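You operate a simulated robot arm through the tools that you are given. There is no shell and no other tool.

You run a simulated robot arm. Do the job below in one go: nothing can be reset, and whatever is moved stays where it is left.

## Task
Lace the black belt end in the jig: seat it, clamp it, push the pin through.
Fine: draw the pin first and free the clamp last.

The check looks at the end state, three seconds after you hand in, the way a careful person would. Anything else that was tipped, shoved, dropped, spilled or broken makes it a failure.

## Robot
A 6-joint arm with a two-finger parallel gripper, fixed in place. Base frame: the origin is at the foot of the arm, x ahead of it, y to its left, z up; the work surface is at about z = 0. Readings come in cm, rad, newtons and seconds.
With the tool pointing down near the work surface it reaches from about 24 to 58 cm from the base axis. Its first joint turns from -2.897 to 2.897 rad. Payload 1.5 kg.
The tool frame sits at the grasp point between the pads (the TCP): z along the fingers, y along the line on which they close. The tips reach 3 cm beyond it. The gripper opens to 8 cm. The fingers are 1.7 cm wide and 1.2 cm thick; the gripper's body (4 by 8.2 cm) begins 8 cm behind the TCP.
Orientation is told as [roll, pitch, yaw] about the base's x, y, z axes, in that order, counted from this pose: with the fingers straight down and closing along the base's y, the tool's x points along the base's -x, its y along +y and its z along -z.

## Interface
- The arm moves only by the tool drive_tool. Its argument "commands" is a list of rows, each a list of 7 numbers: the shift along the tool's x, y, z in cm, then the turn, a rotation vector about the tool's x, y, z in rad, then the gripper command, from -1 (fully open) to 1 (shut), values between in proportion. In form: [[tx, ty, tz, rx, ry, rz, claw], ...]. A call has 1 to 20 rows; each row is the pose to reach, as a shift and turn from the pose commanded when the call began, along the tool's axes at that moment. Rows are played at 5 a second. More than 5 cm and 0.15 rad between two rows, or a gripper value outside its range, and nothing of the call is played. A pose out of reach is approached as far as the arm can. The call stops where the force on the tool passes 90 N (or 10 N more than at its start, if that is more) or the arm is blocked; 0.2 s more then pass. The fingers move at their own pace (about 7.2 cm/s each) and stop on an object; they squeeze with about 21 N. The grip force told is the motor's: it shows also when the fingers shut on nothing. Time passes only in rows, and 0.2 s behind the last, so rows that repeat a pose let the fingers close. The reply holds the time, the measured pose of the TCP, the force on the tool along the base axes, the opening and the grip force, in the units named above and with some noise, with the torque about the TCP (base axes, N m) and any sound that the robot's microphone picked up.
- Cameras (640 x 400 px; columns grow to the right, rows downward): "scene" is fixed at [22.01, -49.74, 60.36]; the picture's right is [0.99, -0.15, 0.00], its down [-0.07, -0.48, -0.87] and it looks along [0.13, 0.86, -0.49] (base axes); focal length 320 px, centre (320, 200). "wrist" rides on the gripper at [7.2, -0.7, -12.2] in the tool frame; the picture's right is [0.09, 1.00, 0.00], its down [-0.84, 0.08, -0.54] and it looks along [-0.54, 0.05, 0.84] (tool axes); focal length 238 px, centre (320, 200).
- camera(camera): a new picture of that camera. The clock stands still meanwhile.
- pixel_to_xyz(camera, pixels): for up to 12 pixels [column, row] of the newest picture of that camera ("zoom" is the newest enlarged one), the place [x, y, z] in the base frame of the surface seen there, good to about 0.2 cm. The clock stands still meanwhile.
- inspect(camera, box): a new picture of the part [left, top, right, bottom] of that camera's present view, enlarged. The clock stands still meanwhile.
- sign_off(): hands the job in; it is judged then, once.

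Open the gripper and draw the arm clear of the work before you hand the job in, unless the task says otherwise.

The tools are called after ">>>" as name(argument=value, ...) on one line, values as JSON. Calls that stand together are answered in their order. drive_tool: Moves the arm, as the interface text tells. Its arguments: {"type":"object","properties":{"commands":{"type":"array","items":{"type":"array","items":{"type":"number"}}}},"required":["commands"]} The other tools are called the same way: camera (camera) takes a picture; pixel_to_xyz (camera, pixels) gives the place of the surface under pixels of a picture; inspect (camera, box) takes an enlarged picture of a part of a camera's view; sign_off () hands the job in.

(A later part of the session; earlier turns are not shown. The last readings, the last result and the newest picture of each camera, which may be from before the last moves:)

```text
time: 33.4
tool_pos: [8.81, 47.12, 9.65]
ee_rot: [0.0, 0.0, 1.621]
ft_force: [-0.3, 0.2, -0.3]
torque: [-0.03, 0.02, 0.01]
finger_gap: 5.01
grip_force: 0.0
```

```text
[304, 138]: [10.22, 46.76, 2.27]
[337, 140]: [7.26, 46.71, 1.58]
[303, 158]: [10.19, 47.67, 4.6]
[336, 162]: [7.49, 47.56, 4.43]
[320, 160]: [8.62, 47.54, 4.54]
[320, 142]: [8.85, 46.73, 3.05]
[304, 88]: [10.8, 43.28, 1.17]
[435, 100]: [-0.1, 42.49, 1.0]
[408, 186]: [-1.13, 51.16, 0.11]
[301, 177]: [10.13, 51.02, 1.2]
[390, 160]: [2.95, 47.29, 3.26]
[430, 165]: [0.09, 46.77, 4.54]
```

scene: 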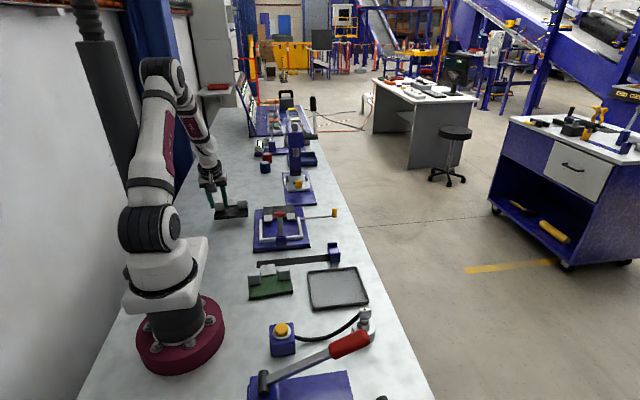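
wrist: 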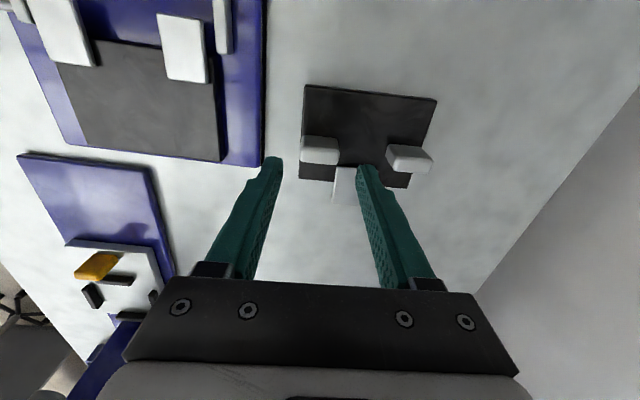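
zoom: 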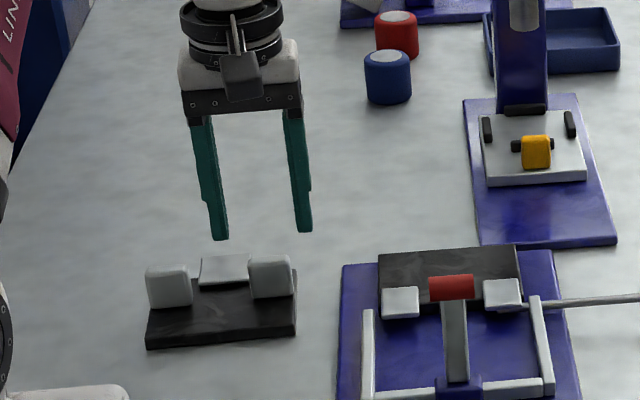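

Fin centre (8.8, 47.25). I descend to z≈4.85 and close.

>>> drive_tool(commands=[[-0.13, 0, 2, 0, 0, -0.01, -0.25], [-0.13, 0, 4, 0, 0, -0.01, -0.25], [-0.13, 0, 4.8, 0, 0, -0.01, -0.25], [-0.13, 0, 4.8, 0, 0, -0.01, 0], [-0.13, 0, 4.8, 0, 0, -0.01, 0.5], [-0.13, 0, 4.8, 0, 0, -0.01, 1], [-0.13, 0, 4.8, 0, 0, -0.01, 1], [-0.13, 0, 4.8, 0, 0, -0.01, 1]])

>>> camera(camera="wrist")

>>> inspect(camera="scene", box=[190, 150, 310, 240])

```text
time: 35.2
tool_pos: [8.81, 47.56, 4.74]
ee_rot: [0.001, 0.001, 1.629]
ft_force: [-0.7, 0.0, 0.1]
torque: [0.01, -0.05, 0.02]
finger_gap: 3.15
grip_force: 21.1
```

```text
taken
```

wrist: 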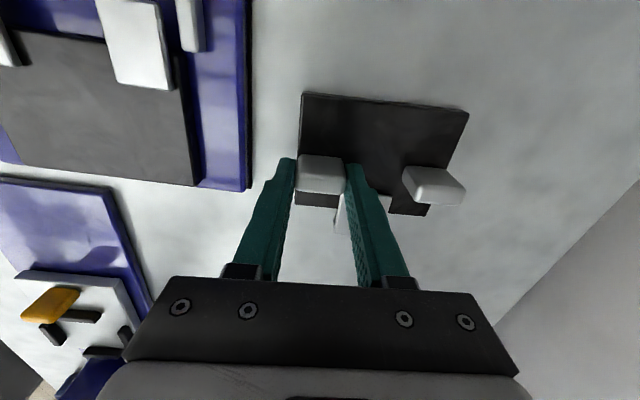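

```text
4.44 times, centred on (250, 195) of scene
```

zoom: 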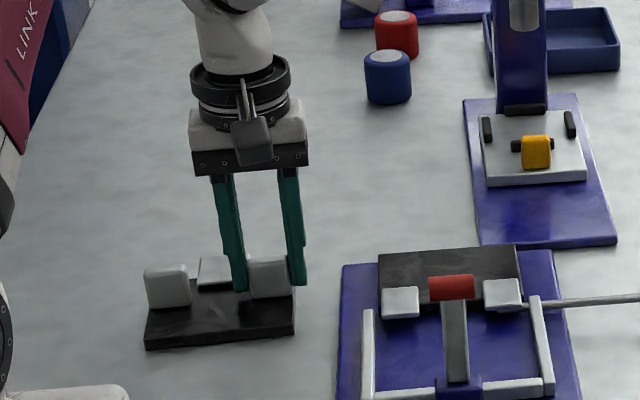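

Gripped (gap 3.15). I lift 5 cm, square the yaw to 1.571, and then measure the part relative to the hand.

>>> drive_tool(commands=[[0, 0, -0.7, 0, 0, 0, 1], [0, 0, -1.5, 0, 0, 0, 1], [0, 0, -3, 0, 0, 0.03, 1], [0, 0, -5, 0, 0, 0.058, 1], [0, 0, -5, 0, 0, 0.058, 1]])

>>> camera(camera="wrist")

>>> pixel_to_xyz(camera="wrist", pixels=[[305, 97], [464, 112], [430, 207], [300, 202], [305, 100], [460, 115], [424, 203], [305, 175], [335, 178], [415, 170], [340, 220], [446, 196]])

>>> inspect(camera="scene", box=[190, 150, 310, 240])

```text
time: 36.4
tool_pos: [8.79, 47.55, 9.69]
ee_rot: [-0.001, 0.0, 1.572]
ft_force: [0.2, 0.3, -1.7]
torque: [0.0, -0.07, 0.0]
finger_gap: 3.14
grip_force: 21.3
```

```text
taken
```

wrist: 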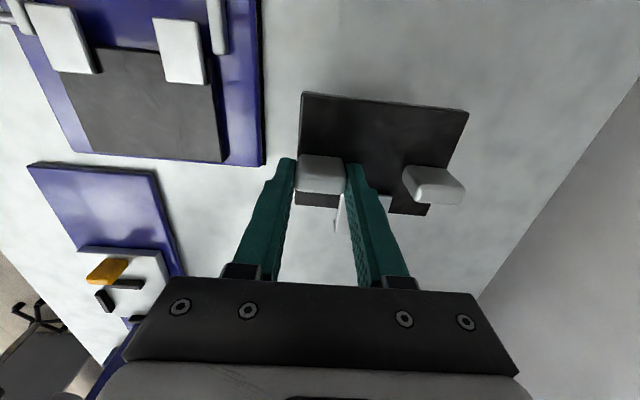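

```text
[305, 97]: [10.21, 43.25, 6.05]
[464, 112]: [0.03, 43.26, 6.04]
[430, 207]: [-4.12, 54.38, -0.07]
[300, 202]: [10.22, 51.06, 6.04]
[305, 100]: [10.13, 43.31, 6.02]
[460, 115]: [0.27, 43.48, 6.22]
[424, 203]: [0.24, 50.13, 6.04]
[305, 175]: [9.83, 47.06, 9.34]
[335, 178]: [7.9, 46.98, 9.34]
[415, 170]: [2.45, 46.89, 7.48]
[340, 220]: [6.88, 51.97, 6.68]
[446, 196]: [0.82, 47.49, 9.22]
```

```text
4.44 times, centred on (250, 195) of scene
```

zoom: 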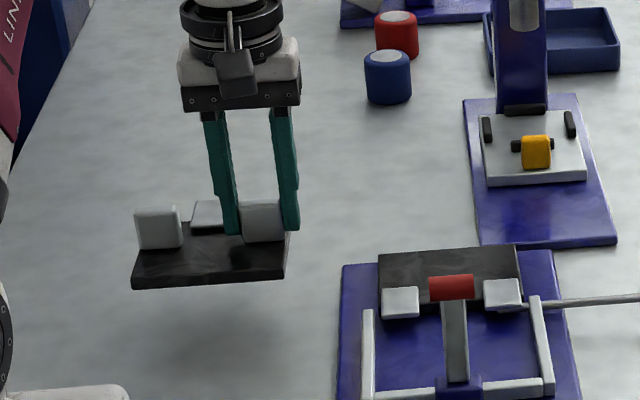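

The part is square to the base axes now. I zoom on it for accurate edges.

>>> inspect(camera="wrist", box=[280, 80, 480, 240])

>>> pixel_to_xyz(camera="zoom", pixels=[[74, 60], [68, 60], [64, 150], [58, 160], [590, 110], [580, 130], [585, 130], [300, 50], [300, 56], [500, 72], [225, 350], [190, 350]])

```text
2.50 times, centred on (380, 160) of wrist
```

zoom: 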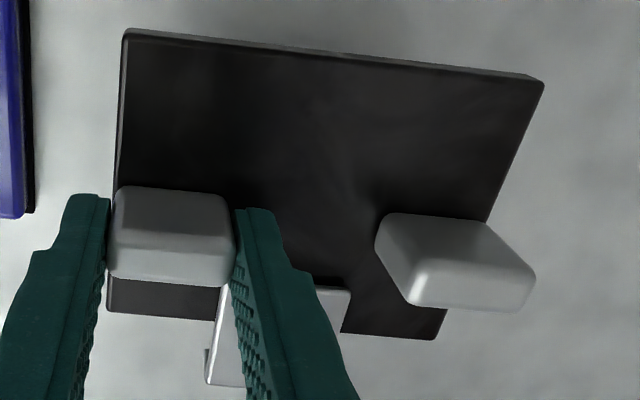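

```text
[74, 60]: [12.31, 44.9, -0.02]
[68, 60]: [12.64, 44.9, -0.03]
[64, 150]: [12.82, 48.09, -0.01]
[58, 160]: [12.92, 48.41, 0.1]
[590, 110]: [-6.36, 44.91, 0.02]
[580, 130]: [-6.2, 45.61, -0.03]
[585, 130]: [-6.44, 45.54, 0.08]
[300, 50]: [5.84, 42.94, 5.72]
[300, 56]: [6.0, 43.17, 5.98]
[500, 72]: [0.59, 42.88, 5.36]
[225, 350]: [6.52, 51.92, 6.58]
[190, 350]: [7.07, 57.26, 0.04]
```

I query points right at the visible edges.

>>> pixel_to_xyz(camera="zoom", pixels=[[124, 60], [121, 100], [112, 305], [527, 105], [538, 86], [435, 333], [212, 350], [216, 330], [345, 300], [230, 382], [125, 42], [200, 315]])

>>> inspect(camera="wrist", box=[280, 80, 480, 240])

```text
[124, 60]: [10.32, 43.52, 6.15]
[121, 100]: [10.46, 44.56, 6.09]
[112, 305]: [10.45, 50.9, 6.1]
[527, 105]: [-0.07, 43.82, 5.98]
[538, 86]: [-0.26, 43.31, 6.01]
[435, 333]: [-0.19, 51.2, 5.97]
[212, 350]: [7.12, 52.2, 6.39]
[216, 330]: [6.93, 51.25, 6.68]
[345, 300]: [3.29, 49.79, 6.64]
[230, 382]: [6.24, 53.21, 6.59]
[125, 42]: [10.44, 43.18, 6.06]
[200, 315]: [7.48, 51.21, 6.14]
```

```text
2.50 times, centred on (380, 160) of wrist
```

zoom: 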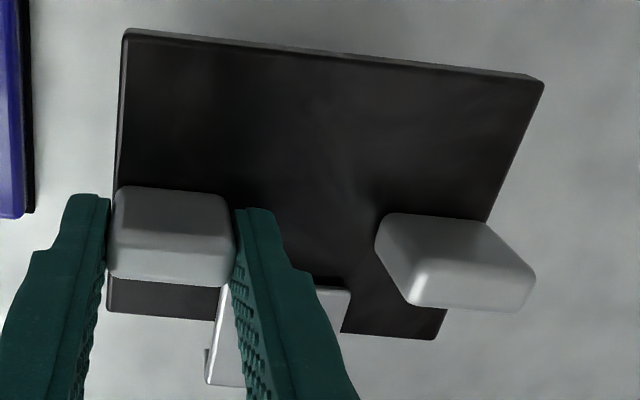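

Slab 10.7 x 8.15 cm, centre at TCP x−3.68, back edge at TCP y−4.45. I carry it above the jig with margin in y (TCP about (26.2, 39, 10.2)).

>>> drive_tool(commands=[[1.2, -2.5, -0.5, 0, 0, 0, 1], [2.4, -5, -0.5, 0, 0, 0, 1], [3.7, -7.5, -0.5, 0, 0, 0, 1], [4.9, -10, -0.5, 0, 0, 0, 1], [6.1, -12.5, -0.5, 0, 0, 0, 1], [7.3, -15, -0.5, 0, 0, 0, 1], [8.55, -17.4, -0.5, 0, 0, 0, 1], [8.55, -17.4, -0.5, 0, 0, 0, 1]])

>>> camera(camera="wrist")

>>> inspect(camera="scene", box=[230, 170, 350, 260])

```text
time: 38.2
tool_pos: [26.02, 38.88, 10.17]
ee_rot: [-0.001, 0.0, 1.573]
ft_force: [-0.6, -0.3, -1.4]
torque: [-0.01, -0.07, -0.01]
finger_gap: 3.14
grip_force: 20.8
```

```text
taken
```

wrist: 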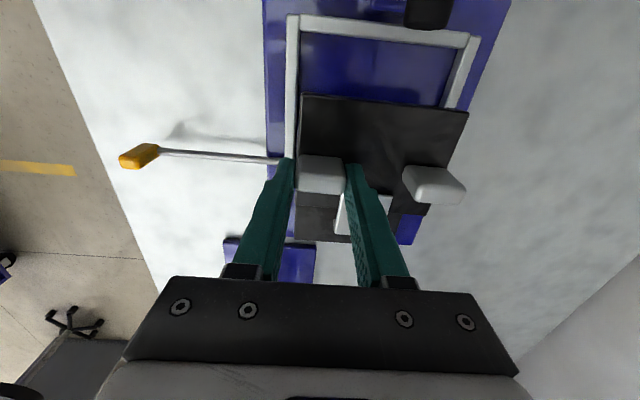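

```text
4.44 times, centred on (290, 215) of scene
```

zoom: 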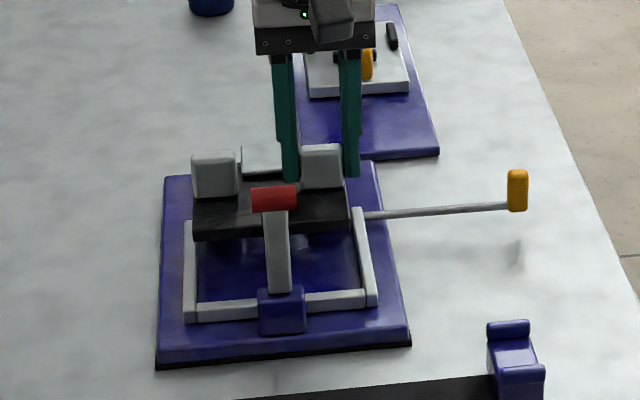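

Wrist view shows the U frame around (385,60) with inner walls visible. I zoom and measure wall edges.

>>> inspect(camera="wrist", box=[270, 0, 490, 140])

>>> pixel_to_xyz(camera="zoom", pixels=[[84, 200], [76, 200], [62, 200], [82, 150], [52, 150], [525, 200], [535, 200], [545, 180], [300, 80], [300, 95], [300, 105], [300, 120]])

```text
2.86 times, centred on (380, 70) of wrist
```

zoom: 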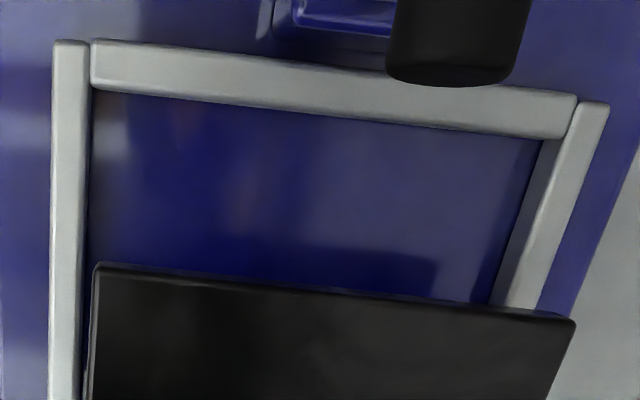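

```text
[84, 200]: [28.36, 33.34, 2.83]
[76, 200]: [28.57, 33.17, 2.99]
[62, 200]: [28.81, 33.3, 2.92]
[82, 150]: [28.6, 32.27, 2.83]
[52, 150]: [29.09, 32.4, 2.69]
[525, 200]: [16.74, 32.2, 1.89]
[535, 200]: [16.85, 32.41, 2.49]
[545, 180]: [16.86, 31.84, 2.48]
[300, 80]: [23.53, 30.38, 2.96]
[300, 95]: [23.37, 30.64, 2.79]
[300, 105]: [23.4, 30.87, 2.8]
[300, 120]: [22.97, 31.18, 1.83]
```

Nest inner walls: x 16.85–28.25, back wall y≈30.95, so target slab centre x 22.55, back ≈31.1 → TCP (26.23, 35.55). I move there at z≈8.4, still above the walls.

>>> drive_tool(commands=[[1.2, -0.1, 0, 0, 0, 0, 1], [2.4, -0.1, 0, 0, 0, 0, 1], [3.3, -0.1, 0.5, 0, 0, 0, 1], [3.3, -0.1, 1.2, 0, 0, 0, 1], [3.3, -0.1, 1.8, 0, 0, 0, 1], [3.3, -0.1, 1.8, 0, 0, 0, 1]])

>>> drive_tool(commands=[[0, 0, 0, 0, 0, 0, 1]])

>>> inspect(camera="wrist", box=[250, 60, 490, 260])

>>> inspect(camera="scene", box=[250, 190, 330, 250])

```text
time: 39.6
tool_pos: [26.32, 35.52, 8.33]
ee_rot: [0.001, 0.001, 1.571]
ft_force: [0.1, -0.8, -1.5]
torque: [0.01, -0.06, 0.0]
finger_gap: 3.15
grip_force: 20.8
```

```text
time: 40.0
tool_pos: [26.24, 35.6, 8.26]
ee_rot: [-0.001, 0.0, 1.571]
ft_force: [0.3, -0.1, -1.2]
torque: [-0.01, -0.08, -0.02]
finger_gap: 3.17
grip_force: 20.8
```

```text
2.00 times, centred on (370, 160) of wrist
```

zoom: 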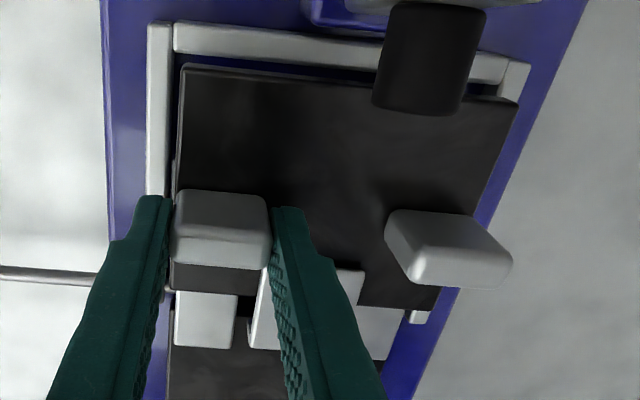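

```text
6.67 times, centred on (290, 220) of scene
```

zoom: 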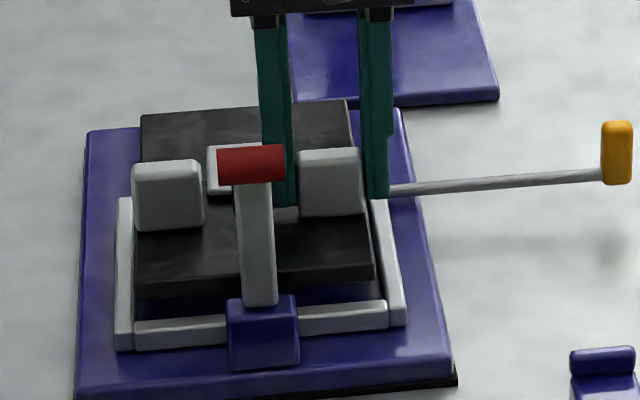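

Alignment looks good. I verify slab edges against the walls in this view.

>>> inspect(camera="wrist", box=[310, 60, 520, 200])

>>> pixel_to_xyz(camera="zoom", pixels=[[100, 110], [88, 150], [590, 130], [575, 170], [300, 118], [300, 100], [85, 60], [70, 200], [605, 110], [300, 90], [300, 80], [150, 95]])

```text
2.86 times, centred on (415, 130) of wrist
```

zoom: 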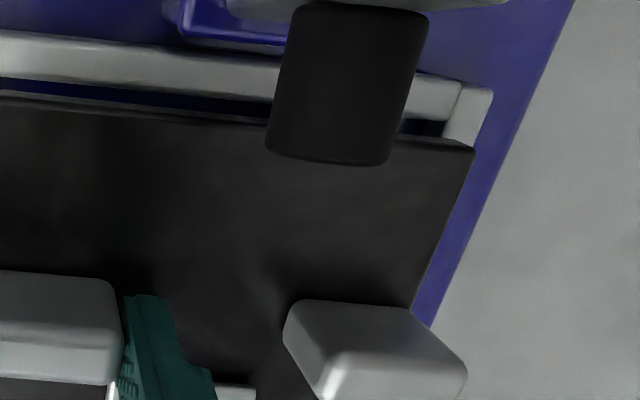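

```text
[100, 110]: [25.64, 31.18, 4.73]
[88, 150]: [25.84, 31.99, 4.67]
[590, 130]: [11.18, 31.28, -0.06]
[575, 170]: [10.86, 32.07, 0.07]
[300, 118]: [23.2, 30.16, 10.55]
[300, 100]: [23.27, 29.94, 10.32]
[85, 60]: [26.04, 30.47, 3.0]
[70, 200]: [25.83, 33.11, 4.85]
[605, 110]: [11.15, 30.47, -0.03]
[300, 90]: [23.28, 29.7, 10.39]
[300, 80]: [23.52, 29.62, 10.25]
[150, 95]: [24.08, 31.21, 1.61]
```

Back edge ≈31.1, fine. I lower gently into the nest, slowing near the plate.

>>> drive_tool(commands=[[0, 0, 0.4, 0, 0, 0, 1], [0, 0, 0.8, 0, 0, 0, 1], [0, 0, 1.2, 0, 0, 0, 1], [0, 0, 1.5, 0, 0, 0, 1], [0, 0, 1.65, 0, 0, 0, 1]])

>>> inspect(camera="wrist", box=[250, 60, 490, 260])

```text
time: 41.2
tool_pos: [26.15, 35.56, 6.7]
ee_rot: [0.001, 0.0, 1.574]
ft_force: [0.3, 0.3, -2.6]
torque: [0.03, -0.06, 0.02]
finger_gap: 3.15
grip_force: 21.2
```

```text
2.00 times, centred on (370, 160) of wrist
```

zoom: 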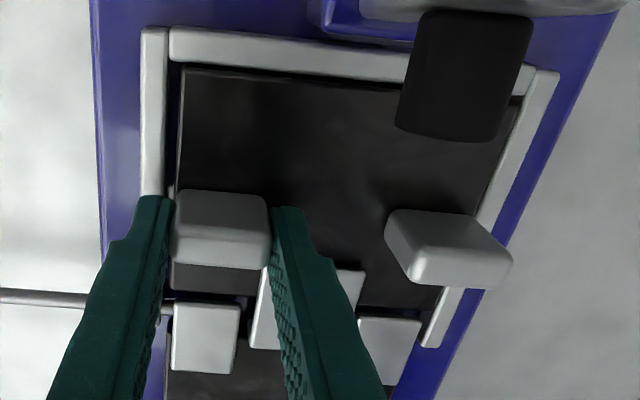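

Inside the nest with no side force. I lower the last few millimetres until contact.

>>> drive_tool(commands=[[0, 0, 0.1, 0, 0, 0, 1], [0, 0, 0.2, 0, 0, 0, 1], [0, 0, 0.25, 0, 0, 0, 1]])

```text
time: 42.0
tool_pos: [26.18, 35.63, 6.54]
ee_rot: [-0.001, 0.0, 1.573]
ft_force: [-0.4, -0.8, -2.1]
torque: [0.0, -0.03, 0.05]
finger_gap: 3.17
grip_force: 21.1
```

>>> drive_tool(commands=[[0, 0, 0.07, 0, 0, 0, 1], [0, 0, 0.14, 0, 0, 0, 1], [0, 0, 0.14, 0, 0, 0, 1]])

```text
time: 42.8
tool_pos: [26.15, 35.53, 6.39]
ee_rot: [0.001, 0.0, 1.571]
ft_force: [0.1, 1.0, -0.4]
torque: [0.06, -0.01, -0.03]
finger_gap: 3.16
grip_force: 21.2
```

Force went from −2 N to −0.4 N: it is starting to rest on the plate. One more small step to confirm.

>>> drive_tool(commands=[[0, 0, 0.05, 0, 0, 0, 1], [0, 0, 0.1, 0, 0, 0, 1]])

>>> inspect(camera="wrist", box=[250, 60, 490, 260])

>>> inspect(camera="scene", box=[250, 190, 330, 250])

```text
time: 43.4
tool_pos: [26.28, 35.67, 6.27]
ee_rot: [0.0, -0.001, 1.569]
ft_force: [-9.3, -6.2, 25.4]
torque: [-0.13, 0.29, -0.05]
finger_gap: 3.19
grip_force: 21.0
```

```text
2.00 times, centred on (370, 160) of wrist
```

zoom: 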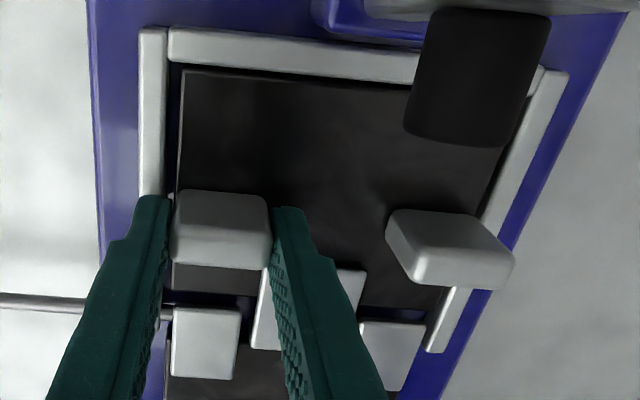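

```text
6.67 times, centred on (290, 220) of scene
```

zoom: 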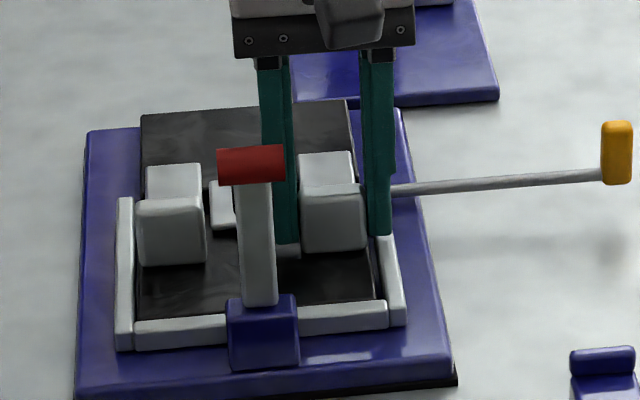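

Seated on the plate. I ease off, open slightly, and lift the hand straight up to look at the knuckle between the lugs.

>>> drive_tool(commands=[[0, 0, -0.07, 0, 0, 0, 1], [0, 0, -0.07, 0, 0, 0, 0.6], [0, 0, -0.07, 0, 0, 0, 0.1], [0, 0, -0.07, 0, 0, 0, -0.05], [0, 0, -0.07, 0, 0, 0, -0.05], [0, 0, -2, 0, 0, 0, -0.05], [0, 0, -5, 0, 0, 0, -0.05], [0, 0, -9, 0, 0, 0, -0.05], [0, 0, -12, 0, 0, 0, -0.05], [0, 0, -12, 0, 0, 0, -0.05]])

>>> camera(camera="wrist")

>>> inspect(camera="scene", box=[250, 190, 330, 250])

```text
time: 45.6
tool_pos: [26.16, 35.62, 18.28]
ee_rot: [0.0, 0.0, 1.569]
ft_force: [-0.3, 0.1, 0.1]
torque: [-0.03, -0.01, -0.03]
finger_gap: 4.2
grip_force: 0.1
```

```text
taken
```

wrist: 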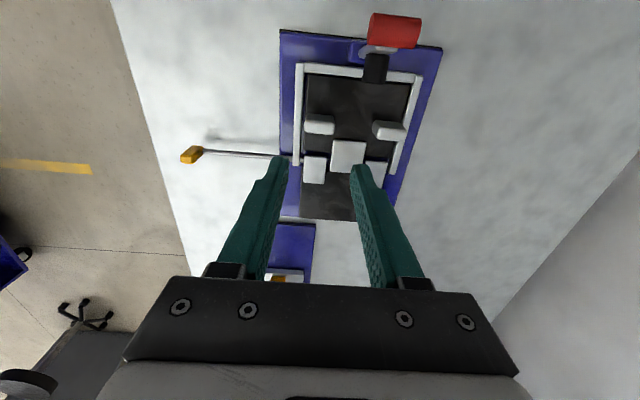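

```text
6.67 times, centred on (290, 220) of scene
```

zoom: 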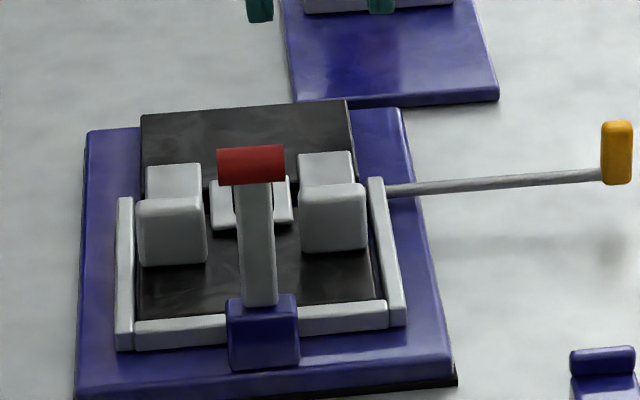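

The part lies flat in the nest with the knuckle between the lugs. I zoom on that and measure knuckle end, lug fronts and slab edges.

>>> inspect(camera="wrist", box=[275, 20, 445, 230])

>>> inspect(camera="wrist", box=[290, 60, 420, 200])

```text
1.90 times, centred on (360, 125) of wrist
```

zoom: 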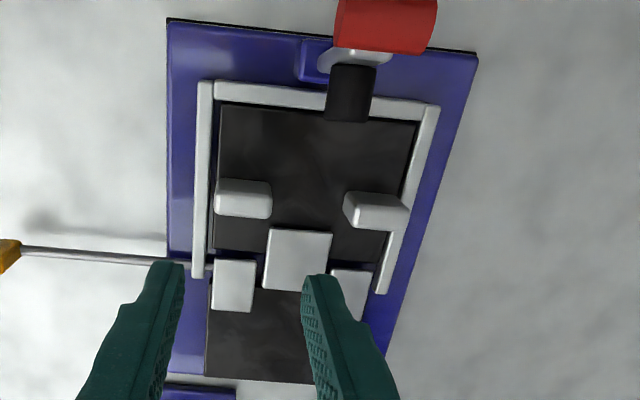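

```text
2.86 times, centred on (355, 130) of wrist
```

zoom: 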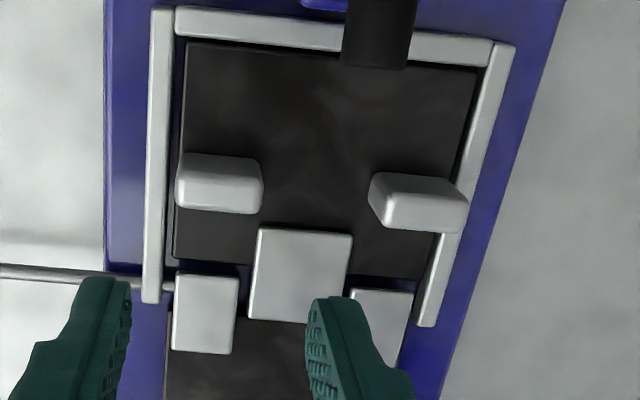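

The knuckle overlaps the lugs by a good part. I measure in this zoom.

>>> pixel_to_xyz(camera="zoom", pixels=[[255, 316], [300, 318], [262, 232], [345, 238], [180, 276], [232, 280], [360, 292], [405, 295], [175, 347], [228, 350], [155, 298], [250, 300]])

>>> pixel_to_xyz(camera="zoom", pixels=[[190, 44], [300, 55], [470, 72], [176, 255], [230, 262], [420, 275], [300, 45], [300, 38], [178, 100], [163, 100], [478, 100], [485, 80]])

```text
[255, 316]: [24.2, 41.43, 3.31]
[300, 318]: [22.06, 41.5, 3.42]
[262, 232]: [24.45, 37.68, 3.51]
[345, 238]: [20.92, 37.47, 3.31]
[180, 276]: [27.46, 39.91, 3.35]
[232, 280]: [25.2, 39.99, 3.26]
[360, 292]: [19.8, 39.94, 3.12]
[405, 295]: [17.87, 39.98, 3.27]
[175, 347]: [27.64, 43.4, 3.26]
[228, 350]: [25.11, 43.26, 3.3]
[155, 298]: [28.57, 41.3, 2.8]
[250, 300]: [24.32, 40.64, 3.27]
```

```text
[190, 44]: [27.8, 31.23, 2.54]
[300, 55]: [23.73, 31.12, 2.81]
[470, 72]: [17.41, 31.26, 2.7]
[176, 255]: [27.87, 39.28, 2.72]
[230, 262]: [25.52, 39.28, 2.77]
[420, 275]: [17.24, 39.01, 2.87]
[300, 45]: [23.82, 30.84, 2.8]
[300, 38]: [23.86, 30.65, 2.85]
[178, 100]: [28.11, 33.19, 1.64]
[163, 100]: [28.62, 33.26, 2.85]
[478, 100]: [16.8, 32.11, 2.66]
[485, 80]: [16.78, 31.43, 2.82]
```

Knuckle end y≈41.5, lug fronts y≈39.9, pin at y≈40.75: mirror-symmetric about the pin, slab centre x≈22.55. Now the clamp: I measure the red handle and lever.

>>> inspect(camera="wrist", box=[340, 0, 440, 100])

>>> pixel_to_xyz(camera="zoom", pixels=[[135, 110], [325, 120], [230, 80], [230, 130], [230, 170], [120, 160], [300, 190], [190, 215], [240, 215], [150, 260], [150, 320], [90, 190]])

>>> inspect(camera="scene", box=[265, 195, 305, 240])

```text
4.00 times, centred on (390, 50) of wrist
```

zoom: 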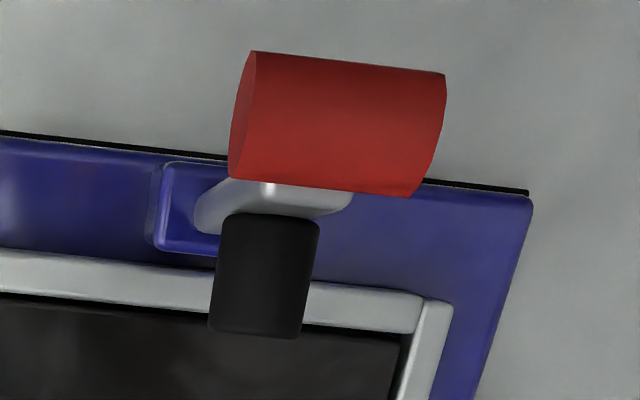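

```text
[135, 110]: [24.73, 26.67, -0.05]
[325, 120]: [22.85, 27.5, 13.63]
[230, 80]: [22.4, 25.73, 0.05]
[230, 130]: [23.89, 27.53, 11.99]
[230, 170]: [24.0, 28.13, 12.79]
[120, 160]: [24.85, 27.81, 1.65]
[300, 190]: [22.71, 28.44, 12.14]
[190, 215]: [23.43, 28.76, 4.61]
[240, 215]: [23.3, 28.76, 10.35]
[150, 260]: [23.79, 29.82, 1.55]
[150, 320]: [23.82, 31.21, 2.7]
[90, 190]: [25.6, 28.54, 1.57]
```

```text
8.89 times, centred on (285, 218) of scene
```

zoom: 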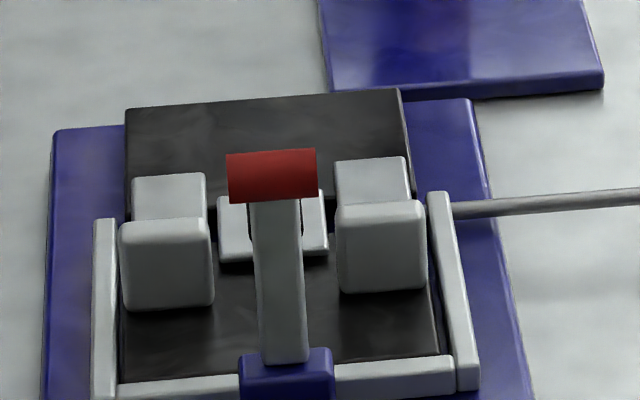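

Red T-handle lies along x (x≈21–24), centre about y 27.7, z 12.85, lever leaning slightly back. I raise, close the fingers, and go behind it (−y side) to push it over.

>>> drive_tool(commands=[[0, 0, -2, 0, 0, 0, 0.5], [2, 1, -3, 0, 0, 0, 1], [5, 2, -3, 0, 0, 0, 1], [8, 3.6, -3, 0, 0, 0, 1], [11, 3.6, -3, 0, 0, 0, 1], [12.2, 3.6, -1, 0, 0, 0, 1], [12.2, 3.6, 1.5, 0, 0, 0, 1], [12.2, 3.6, 3.5, 0, 0, 0, 1], [12.2, 3.6, 3.5, 0, 0, 0, 1]])

>>> inspect(camera="scene", box=[230, 170, 350, 260])

>>> camera(camera="wrist")

```text
time: 47.6
tool_pos: [22.42, 23.37, 14.6]
ee_rot: [0.001, 0.0, 1.573]
ft_force: [-0.6, -0.5, -0.1]
torque: [-0.01, -0.02, -0.01]
finger_gap: 0.0
grip_force: 20.9
```

```text
4.44 times, centred on (290, 215) of scene
```

zoom: 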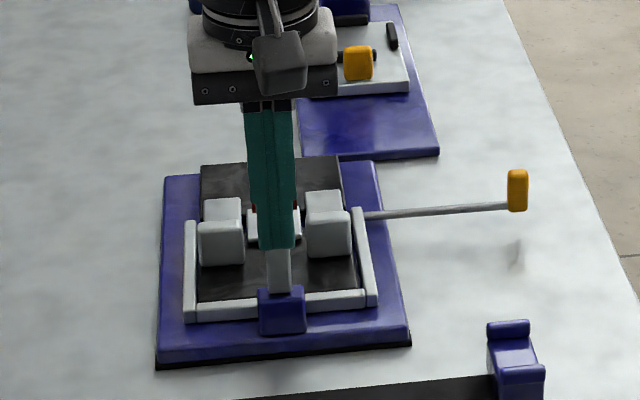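

```text
taken
```

wrist: 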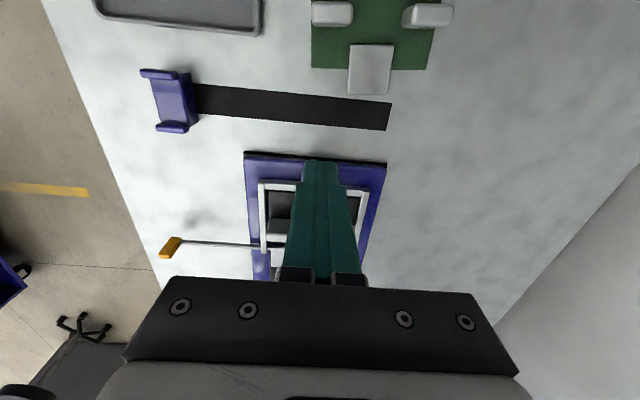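

Fingers are closed behind the handle. I push along +y slowly and watch the force.

>>> drive_tool(commands=[[-1.2, 0, 0, 0, 0, 0, 1], [-2.2, 0, 0, 0, 0, 0, 1], [-2.7, 0, 0, 0, 0, 0, 1], [-3.2, 0, 0, 0, 0, 0, 1], [-3.7, 0, 0, 0, 0, 0, 1], [-4.2, 0, 0, 0, 0, 0, 1]])

>>> inspect(camera="scene", box=[230, 170, 350, 260])

```text
time: 49.0
tool_pos: [22.53, 27.61, 14.81]
ee_rot: [-0.001, 0.001, 1.571]
ft_force: [-0.1, 0.1, 0.2]
torque: [-0.01, -0.03, -0.01]
finger_gap: 0.0
grip_force: 21.7
```

```text
4.44 times, centred on (290, 215) of scene
```

zoom: 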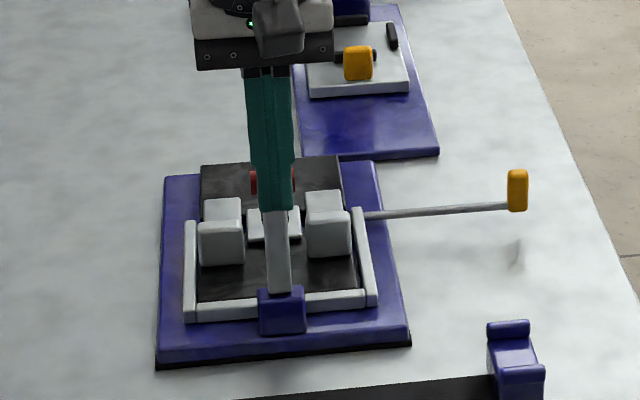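

The handle is moving along with little force. I keep pushing to y≈31.

>>> drive_tool(commands=[[-0.6, 0, 0, 0, 0, 0, 1], [-1.2, 0, 0, 0, 0, 0, 1], [-1.8, 0, 0, 0, 0, 0, 1], [-2.4, 0, 0, 0, 0, 0, 1], [-3, 0, 0, 0, 0, 0, 1], [-3.4, 0, 0, 0, 0, 0, 1]])

>>> inspect(camera="scene", box=[230, 170, 350, 260])

>>> camera(camera="wrist")

```text
time: 50.4
tool_pos: [22.65, 31.03, 14.73]
ee_rot: [-0.001, 0.0, 1.572]
ft_force: [1.0, -0.3, 0.4]
torque: [-0.01, 0.0, 0.01]
finger_gap: 0.01
grip_force: 20.8
```

```text
4.44 times, centred on (290, 215) of scene
```

zoom: 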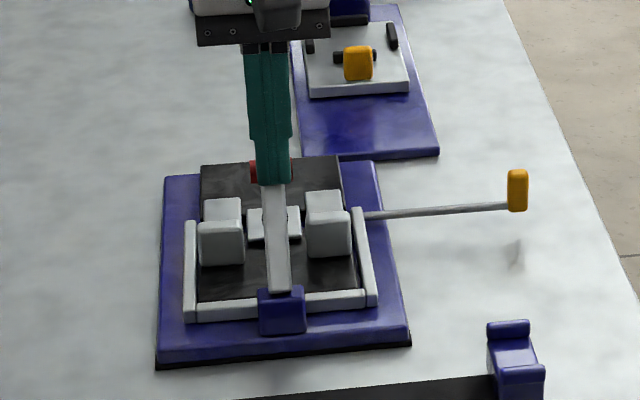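

```text
taken
```

wrist: 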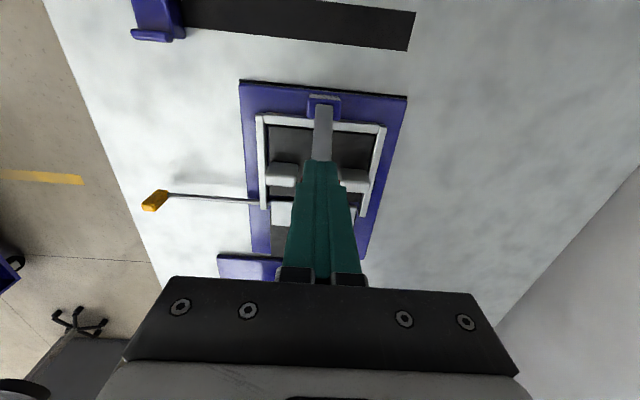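

The lever follows and stays where pushed. I sample points on the bar to get its angle and pivot.

>>> pixel_to_xyz(camera="wrist", pixels=[[322, 112], [322, 125], [322, 140], [322, 152], [324, 102], [312, 100], [338, 102]])

>>> pixel_to_xyz(camera="zoom", pixels=[[273, 200], [275, 220], [277, 240], [279, 260], [280, 280], [253, 175], [253, 165], [282, 295], [282, 315]])

```text
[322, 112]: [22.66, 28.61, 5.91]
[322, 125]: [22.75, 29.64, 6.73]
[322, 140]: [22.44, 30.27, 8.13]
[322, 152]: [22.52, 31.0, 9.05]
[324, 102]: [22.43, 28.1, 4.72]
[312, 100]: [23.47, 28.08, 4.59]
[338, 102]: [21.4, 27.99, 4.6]
```

```text
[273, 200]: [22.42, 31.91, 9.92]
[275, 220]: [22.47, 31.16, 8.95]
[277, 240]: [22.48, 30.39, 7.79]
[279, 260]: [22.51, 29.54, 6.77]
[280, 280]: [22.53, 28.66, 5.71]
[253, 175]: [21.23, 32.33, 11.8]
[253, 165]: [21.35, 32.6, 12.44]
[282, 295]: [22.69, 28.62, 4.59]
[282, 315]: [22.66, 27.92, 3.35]
```

The lever leans ~0.65 rad forward now. I lift over the handle to press it down from above, and look again first.

>>> drive_tool(commands=[[0.3, 0, -1.5, 0, 0, 0, 1], [0.3, 0, -3, 0, 0, 0, 1], [-1.5, 0, -3, 0, 0, 0, 1], [-3.5, 0, -3, 0, 0, 0, 1]])

>>> inspect(camera="scene", box=[230, 170, 350, 260])

>>> camera(camera="wrist")

```text
time: 51.4
tool_pos: [22.62, 34.58, 17.67]
ee_rot: [0.0, 0.001, 1.571]
ft_force: [0.3, -0.2, 0.1]
torque: [0.02, -0.04, 0.0]
finger_gap: 0.0
grip_force: 21.3
```

```text
4.44 times, centred on (290, 215) of scene
```

zoom: 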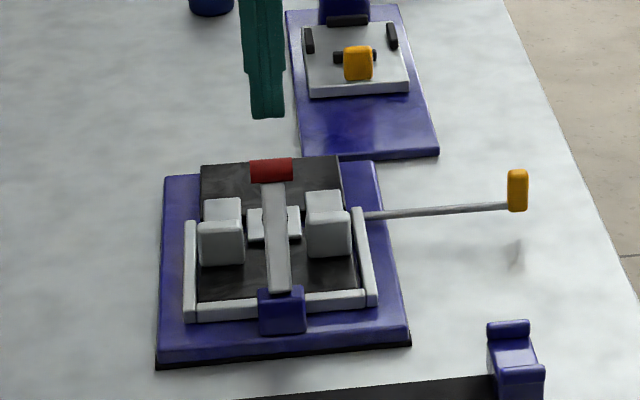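

```text
taken
```

wrist: 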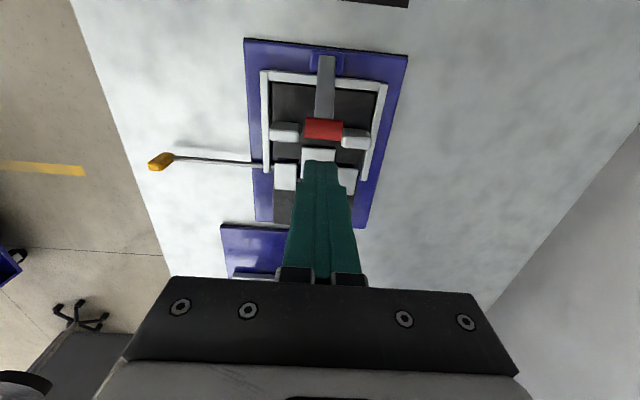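

The red handle now is at scene zoom (271,170) and wrist (324,129). I measure it before pressing.

>>> pixel_to_xyz(camera="zoom", pixels=[[271, 162], [271, 170], [271, 178], [272, 190], [275, 220], [278, 250], [280, 280], [252, 170], [290, 170]])

>>> pixel_to_xyz(camera="wrist", pixels=[[324, 122], [324, 129], [324, 136], [307, 129], [341, 129], [326, 110], [326, 90], [326, 75]])

```text
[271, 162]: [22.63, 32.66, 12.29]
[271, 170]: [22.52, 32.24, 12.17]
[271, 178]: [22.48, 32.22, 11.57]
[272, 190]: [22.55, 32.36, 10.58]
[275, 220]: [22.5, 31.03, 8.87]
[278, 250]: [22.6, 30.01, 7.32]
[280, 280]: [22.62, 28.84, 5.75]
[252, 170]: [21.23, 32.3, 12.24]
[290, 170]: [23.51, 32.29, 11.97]
```

```text
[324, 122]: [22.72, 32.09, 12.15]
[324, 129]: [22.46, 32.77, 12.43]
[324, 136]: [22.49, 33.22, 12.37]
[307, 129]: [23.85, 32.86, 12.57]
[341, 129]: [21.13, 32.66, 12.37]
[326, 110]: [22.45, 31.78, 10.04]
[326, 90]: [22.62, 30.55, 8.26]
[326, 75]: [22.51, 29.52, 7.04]
```

Handle centre ≈ (22.5, 32.95, 11.7), radius ~0.8; pivot about (y 28.6, z 4.6). I press from above following the arc, stopping short of clamped.

>>> drive_tool(commands=[[1.18, 0.1, 0.67, 0, 0, 0, 1], [1.38, 0.1, 2.07, 0, 0, 0, 1], [0.6, 0.1, 2.8, 0, 0, 0, 1], [-0.02, 0.1, 3.37, 0, 0, 0, 1], [-0.62, 0.1, 4.07, 0, 0, 0, 1], [-1.02, 0.1, 4.62, 0, 0, 0, 1], [-1.52, 0.1, 5.37, 0, 0, 0, 1], [-1.82, 0.1, 6.07, 0, 0, 0, 1], [-2.22, 0.1, 7.27, 0, 0, 0, 1], [-2.22, 0.1, 7.27, 0, 0, 0, 1]])

>>> inspect(camera="scene", box=[250, 190, 330, 250])

>>> camera(camera="wrist")

```text
time: 53.6
tool_pos: [22.5, 36.52, 10.49]
ee_rot: [0.0, 0.001, 1.573]
ft_force: [-0.1, 0.5, 0.1]
torque: [-0.02, -0.05, 0.01]
finger_gap: 0.0
grip_force: 21.2
```

```text
6.67 times, centred on (290, 220) of scene
```

zoom: 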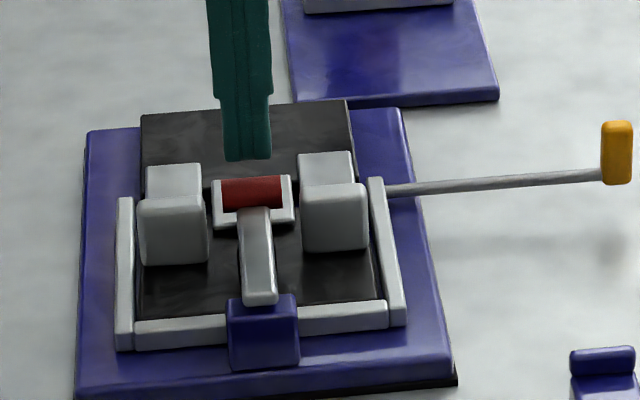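

```text
taken
```

wrist: 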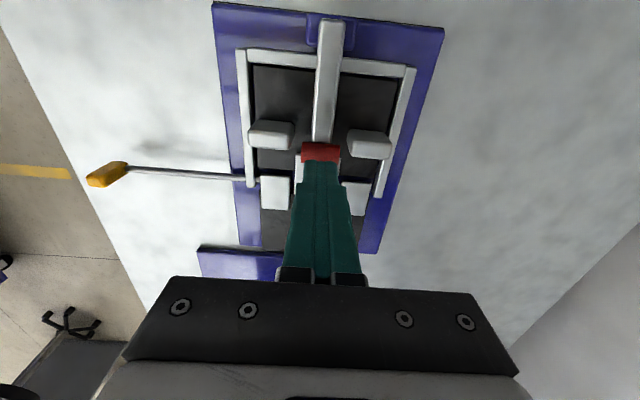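

The lever is nearly flat; the red handle at scene zoom (252,193). I measure it.

>>> pixel_to_xyz(camera="zoom", pixels=[[252, 180], [252, 190], [252, 203], [254, 220], [256, 250], [259, 285], [224, 193], [282, 193]])

>>> pixel_to_xyz(camera="wrist", pixels=[[321, 147], [321, 154], [326, 130], [328, 100], [330, 60], [331, 30], [304, 150], [339, 152]])

```text
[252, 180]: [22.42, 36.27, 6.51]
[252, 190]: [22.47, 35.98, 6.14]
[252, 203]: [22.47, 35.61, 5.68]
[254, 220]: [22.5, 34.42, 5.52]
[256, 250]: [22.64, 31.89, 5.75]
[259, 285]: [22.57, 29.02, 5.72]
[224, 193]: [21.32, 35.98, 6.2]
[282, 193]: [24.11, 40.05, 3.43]
```

```text
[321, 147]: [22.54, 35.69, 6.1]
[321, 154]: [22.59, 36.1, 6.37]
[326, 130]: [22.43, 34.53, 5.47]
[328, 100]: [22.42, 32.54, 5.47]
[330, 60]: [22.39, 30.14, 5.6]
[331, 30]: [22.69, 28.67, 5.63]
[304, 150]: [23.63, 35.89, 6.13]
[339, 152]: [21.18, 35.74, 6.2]
```

The bar is horizontal (top z≈5.5), handle centre about (22.5, 36.4, 5.6). I press down until I feel firm resistance.

>>> drive_tool(commands=[[0, 0, 0.5, 0, 0, 0, 1], [0, 0, 0.8, 0, 0, 0, 1], [0, 0, 1.0, 0, 0, 0, 1], [0, 0, 1.1, 0, 0, 0, 1]])

```text
time: 54.6
tool_pos: [22.5, 36.67, 9.31]
ee_rot: [-0.001, 0.0, 1.57]
ft_force: [-4.0, -2.7, 10.6]
torque: [-0.14, 0.12, -0.05]
finger_gap: 0.0
grip_force: 20.8
```

Contact at z≈9.3 (10.6 N). I press a little further and watch for a click.

>>> drive_tool(commands=[[0, 0, 0.05, 0, 0, 0, 1], [0, 0, 0.1, 0, 0, 0, 1], [0, 0, 0.1, 0, 0, 0, 1]])

>>> inspect(camera="scene", box=[250, 190, 330, 250])

```text
time: 55.4
tool_pos: [22.59, 36.77, 9.34]
ee_rot: [-0.001, 0.0, 1.57]
ft_force: [-7.5, -16.0, 42.5]
torque: [-0.7, 0.24, -0.13]
finger_gap: 0.02
grip_force: 21.1
```

```text
6.67 times, centred on (290, 220) of scene
```

zoom: 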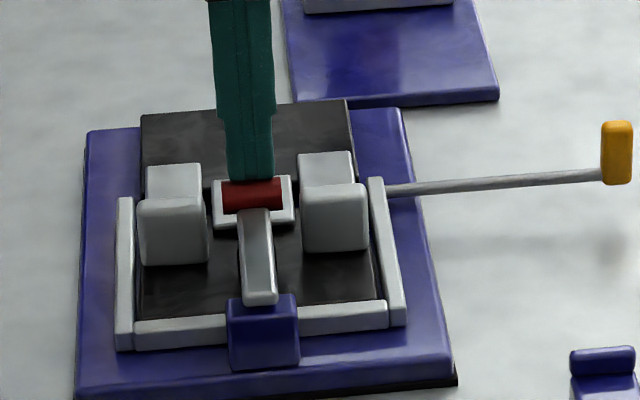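

Hard stop at 42 N: the clamp is down. I rise, turning back to yaw 0 on the way, before going to the pin.

>>> drive_tool(commands=[[0, 0, -0.3, 0, 0, 0, 1], [0, 0, -2, 0, 0, 0, 1], [0, 0, -5, 0, 0, 0, 1], [0, 0, -8, 0, 0, 0.12, 0.5], [0, 0, -8, 0, 0, 0.26, 0], [0, 0, -8, 0, 0, 0.4, -0.25], [0, 0, -8, 0, 0, 0.54, -0.25], [0, 0, -8, 0, 0, 0.68, -0.25], [0, 0, -8, 0, 0, 0.82, -0.25], [0, 0, -8, 0, 0, 0.96, -0.25], [0, 0, -8, 0, 0, 1.1, -0.25], [0, 0, -8, 0, 0, 1.24, -0.25], [0, 0, -8, 0, 0, 1.38, -0.25], [0, 0, -8, 0, 0, 1.5, -0.25], [0, 0, -8, 0, 0, 1.57, -0.25], [0, 0, -8, 0, 0, 1.57, -0.25]])

>>> camera(camera="wrist")

>>> inspect(camera="scene", box=[250, 190, 330, 250])

```text
time: 58.8
tool_pos: [22.51, 36.77, 17.25]
ee_rot: [0.0, -0.001, 0.002]
ft_force: [0.0, -0.4, 0.5]
torque: [0.0, 0.0, 0.01]
finger_gap: 5.02
grip_force: 0.0
```

```text
taken
```

wrist: 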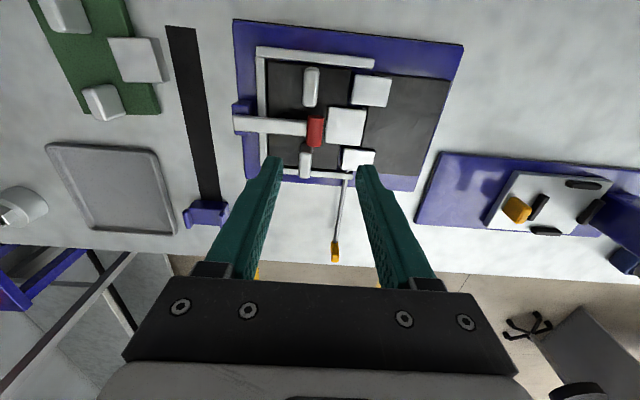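

```text
6.67 times, centred on (290, 220) of scene
```

zoom: 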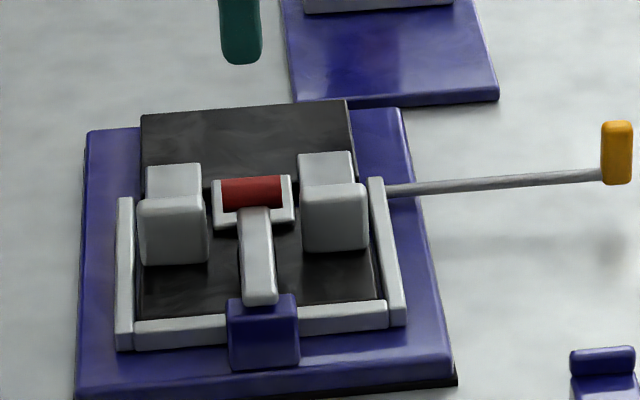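

The clamp stays down. I check the knuckle/lug alignment once more in this view before pinning.

>>> inspect(camera="wrist", box=[290, 50, 430, 190])

>>> pixel_to_xyz(camera="wrist", pixels=[[363, 120], [362, 140], [355, 90], [345, 156], [331, 110], [390, 90], [374, 156], [335, 245], [335, 260], [340, 210], [344, 185], [270, 70]])

```text
2.86 times, centred on (360, 120) of wrist
```

zoom: 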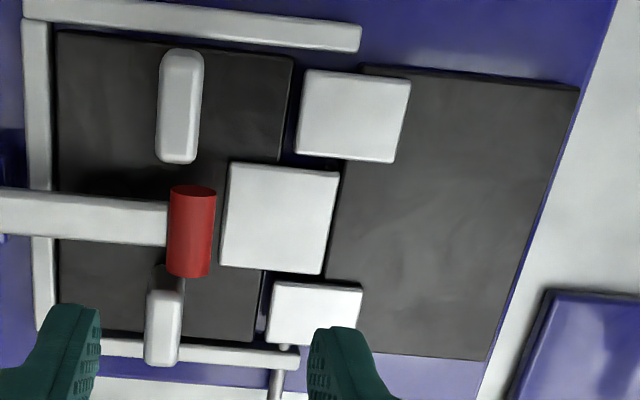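

```text
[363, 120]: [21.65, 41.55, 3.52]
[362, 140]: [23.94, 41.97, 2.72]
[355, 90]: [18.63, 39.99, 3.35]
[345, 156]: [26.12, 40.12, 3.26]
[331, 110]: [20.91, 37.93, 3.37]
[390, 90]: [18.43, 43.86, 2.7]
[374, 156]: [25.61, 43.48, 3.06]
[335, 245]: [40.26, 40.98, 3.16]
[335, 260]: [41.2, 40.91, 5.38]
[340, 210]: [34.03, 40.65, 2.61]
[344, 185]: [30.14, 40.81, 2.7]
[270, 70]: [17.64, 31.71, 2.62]
```

Gaps between slabs and knuckles look symmetric. I go over to the pin, straddling the rod at x≈36.5, then slide outward to the orange handle.

>>> drive_tool(commands=[[-3, 1, 0, 0, 0, 0, -0.25], [-6, 2, 0, 0, 0, 0, -0.25], [-9, 3, 0.5, 0, 0, 0, -0.25], [-11.5, 3.95, 2, 0, 0, 0, -0.25], [-13, 3.95, 5, 0, 0, 0, -0.25], [-14, 3.95, 8.5, 0, 0, 0, -0.25], [-14, 3.95, 11, 0, 0, 0, -0.25], [-14, 3.95, 12.5, 0, 0, 0, -0.25], [-16, 3.95, 12.5, 0, 0, 0, -0.25], [-17.5, 3.95, 12.5, 0, 0, 0, -0.25], [-18.4, 3.95, 12.5, 0, 0, 0, -0.25], [-18.4, 3.95, 12.5, 0, 0, 0, -0.25]])

>>> camera(camera="wrist")

```text
time: 61.4
tool_pos: [40.9, 40.71, 4.96]
ee_rot: [0.0, -0.001, 0.003]
ft_force: [0.0, -0.3, 0.6]
torque: [-0.01, -0.01, -0.01]
finger_gap: 5.01
grip_force: 0.0
```

```text
taken
```

wrist: 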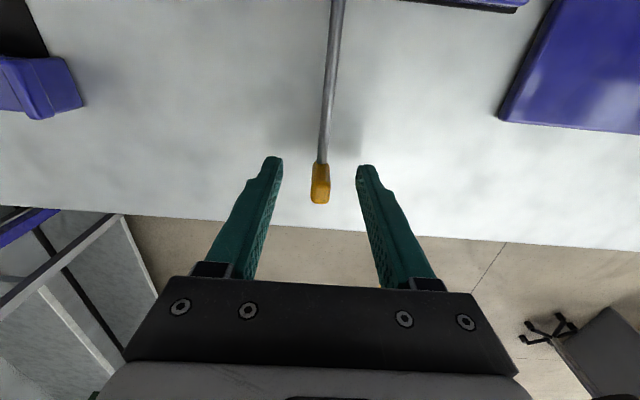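

The orange handle is centred between the fingers at (320,185). I close on it and begin pushing toward −x gently.

>>> drive_tool(commands=[[0, 0, 0.2, 0, 0, 0, 0.3], [0, 0, 0.2, 0, 0, 0, 1], [0, 0, 0.2, 0, 0, 0, 1], [0, 0, 0.2, 0, 0, 0, 1]])

```text
time: 62.4
tool_pos: [40.91, 40.73, 4.71]
ee_rot: [0.0, -0.001, 0.002]
ft_force: [-0.7, 3.3, 1.8]
torque: [0.0, 0.13, -0.06]
finger_gap: 1.15
grip_force: 21.1
```

Gripped with little side load. I push in 2 cm, the knuckle face should be met after ~1.3 cm.

>>> drive_tool(commands=[[0.4, 0, 0, 0, 0, 0, 1], [0.8, 0, 0, 0, 0, 0, 1], [1.1, 0, 0, 0, 0, 0, 1], [1.4, 0, 0, 0, 0, 0, 1], [1.7, 0, 0, 0, 0, 0, 1], [2.0, 0, 0, 0, 0, 0, 1]])

>>> inspect(camera="scene", box=[250, 190, 330, 250])

```text
time: 63.8
tool_pos: [38.9, 40.68, 4.67]
ee_rot: [-0.001, 0.001, 0.004]
ft_force: [0.2, -2.0, 10.0]
torque: [0.01, -0.43, -0.02]
finger_gap: 1.18
grip_force: 20.8
```

```text
6.67 times, centred on (290, 220) of scene
```

zoom: 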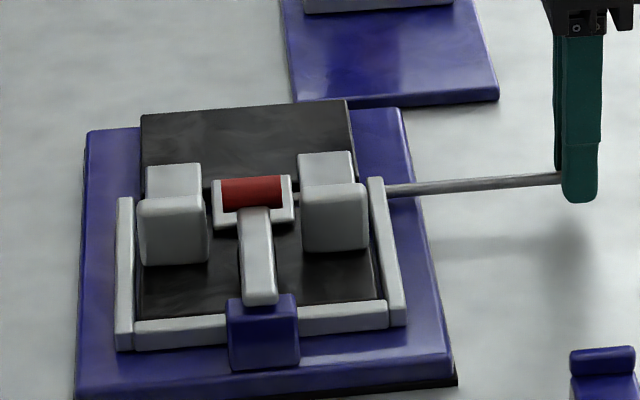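

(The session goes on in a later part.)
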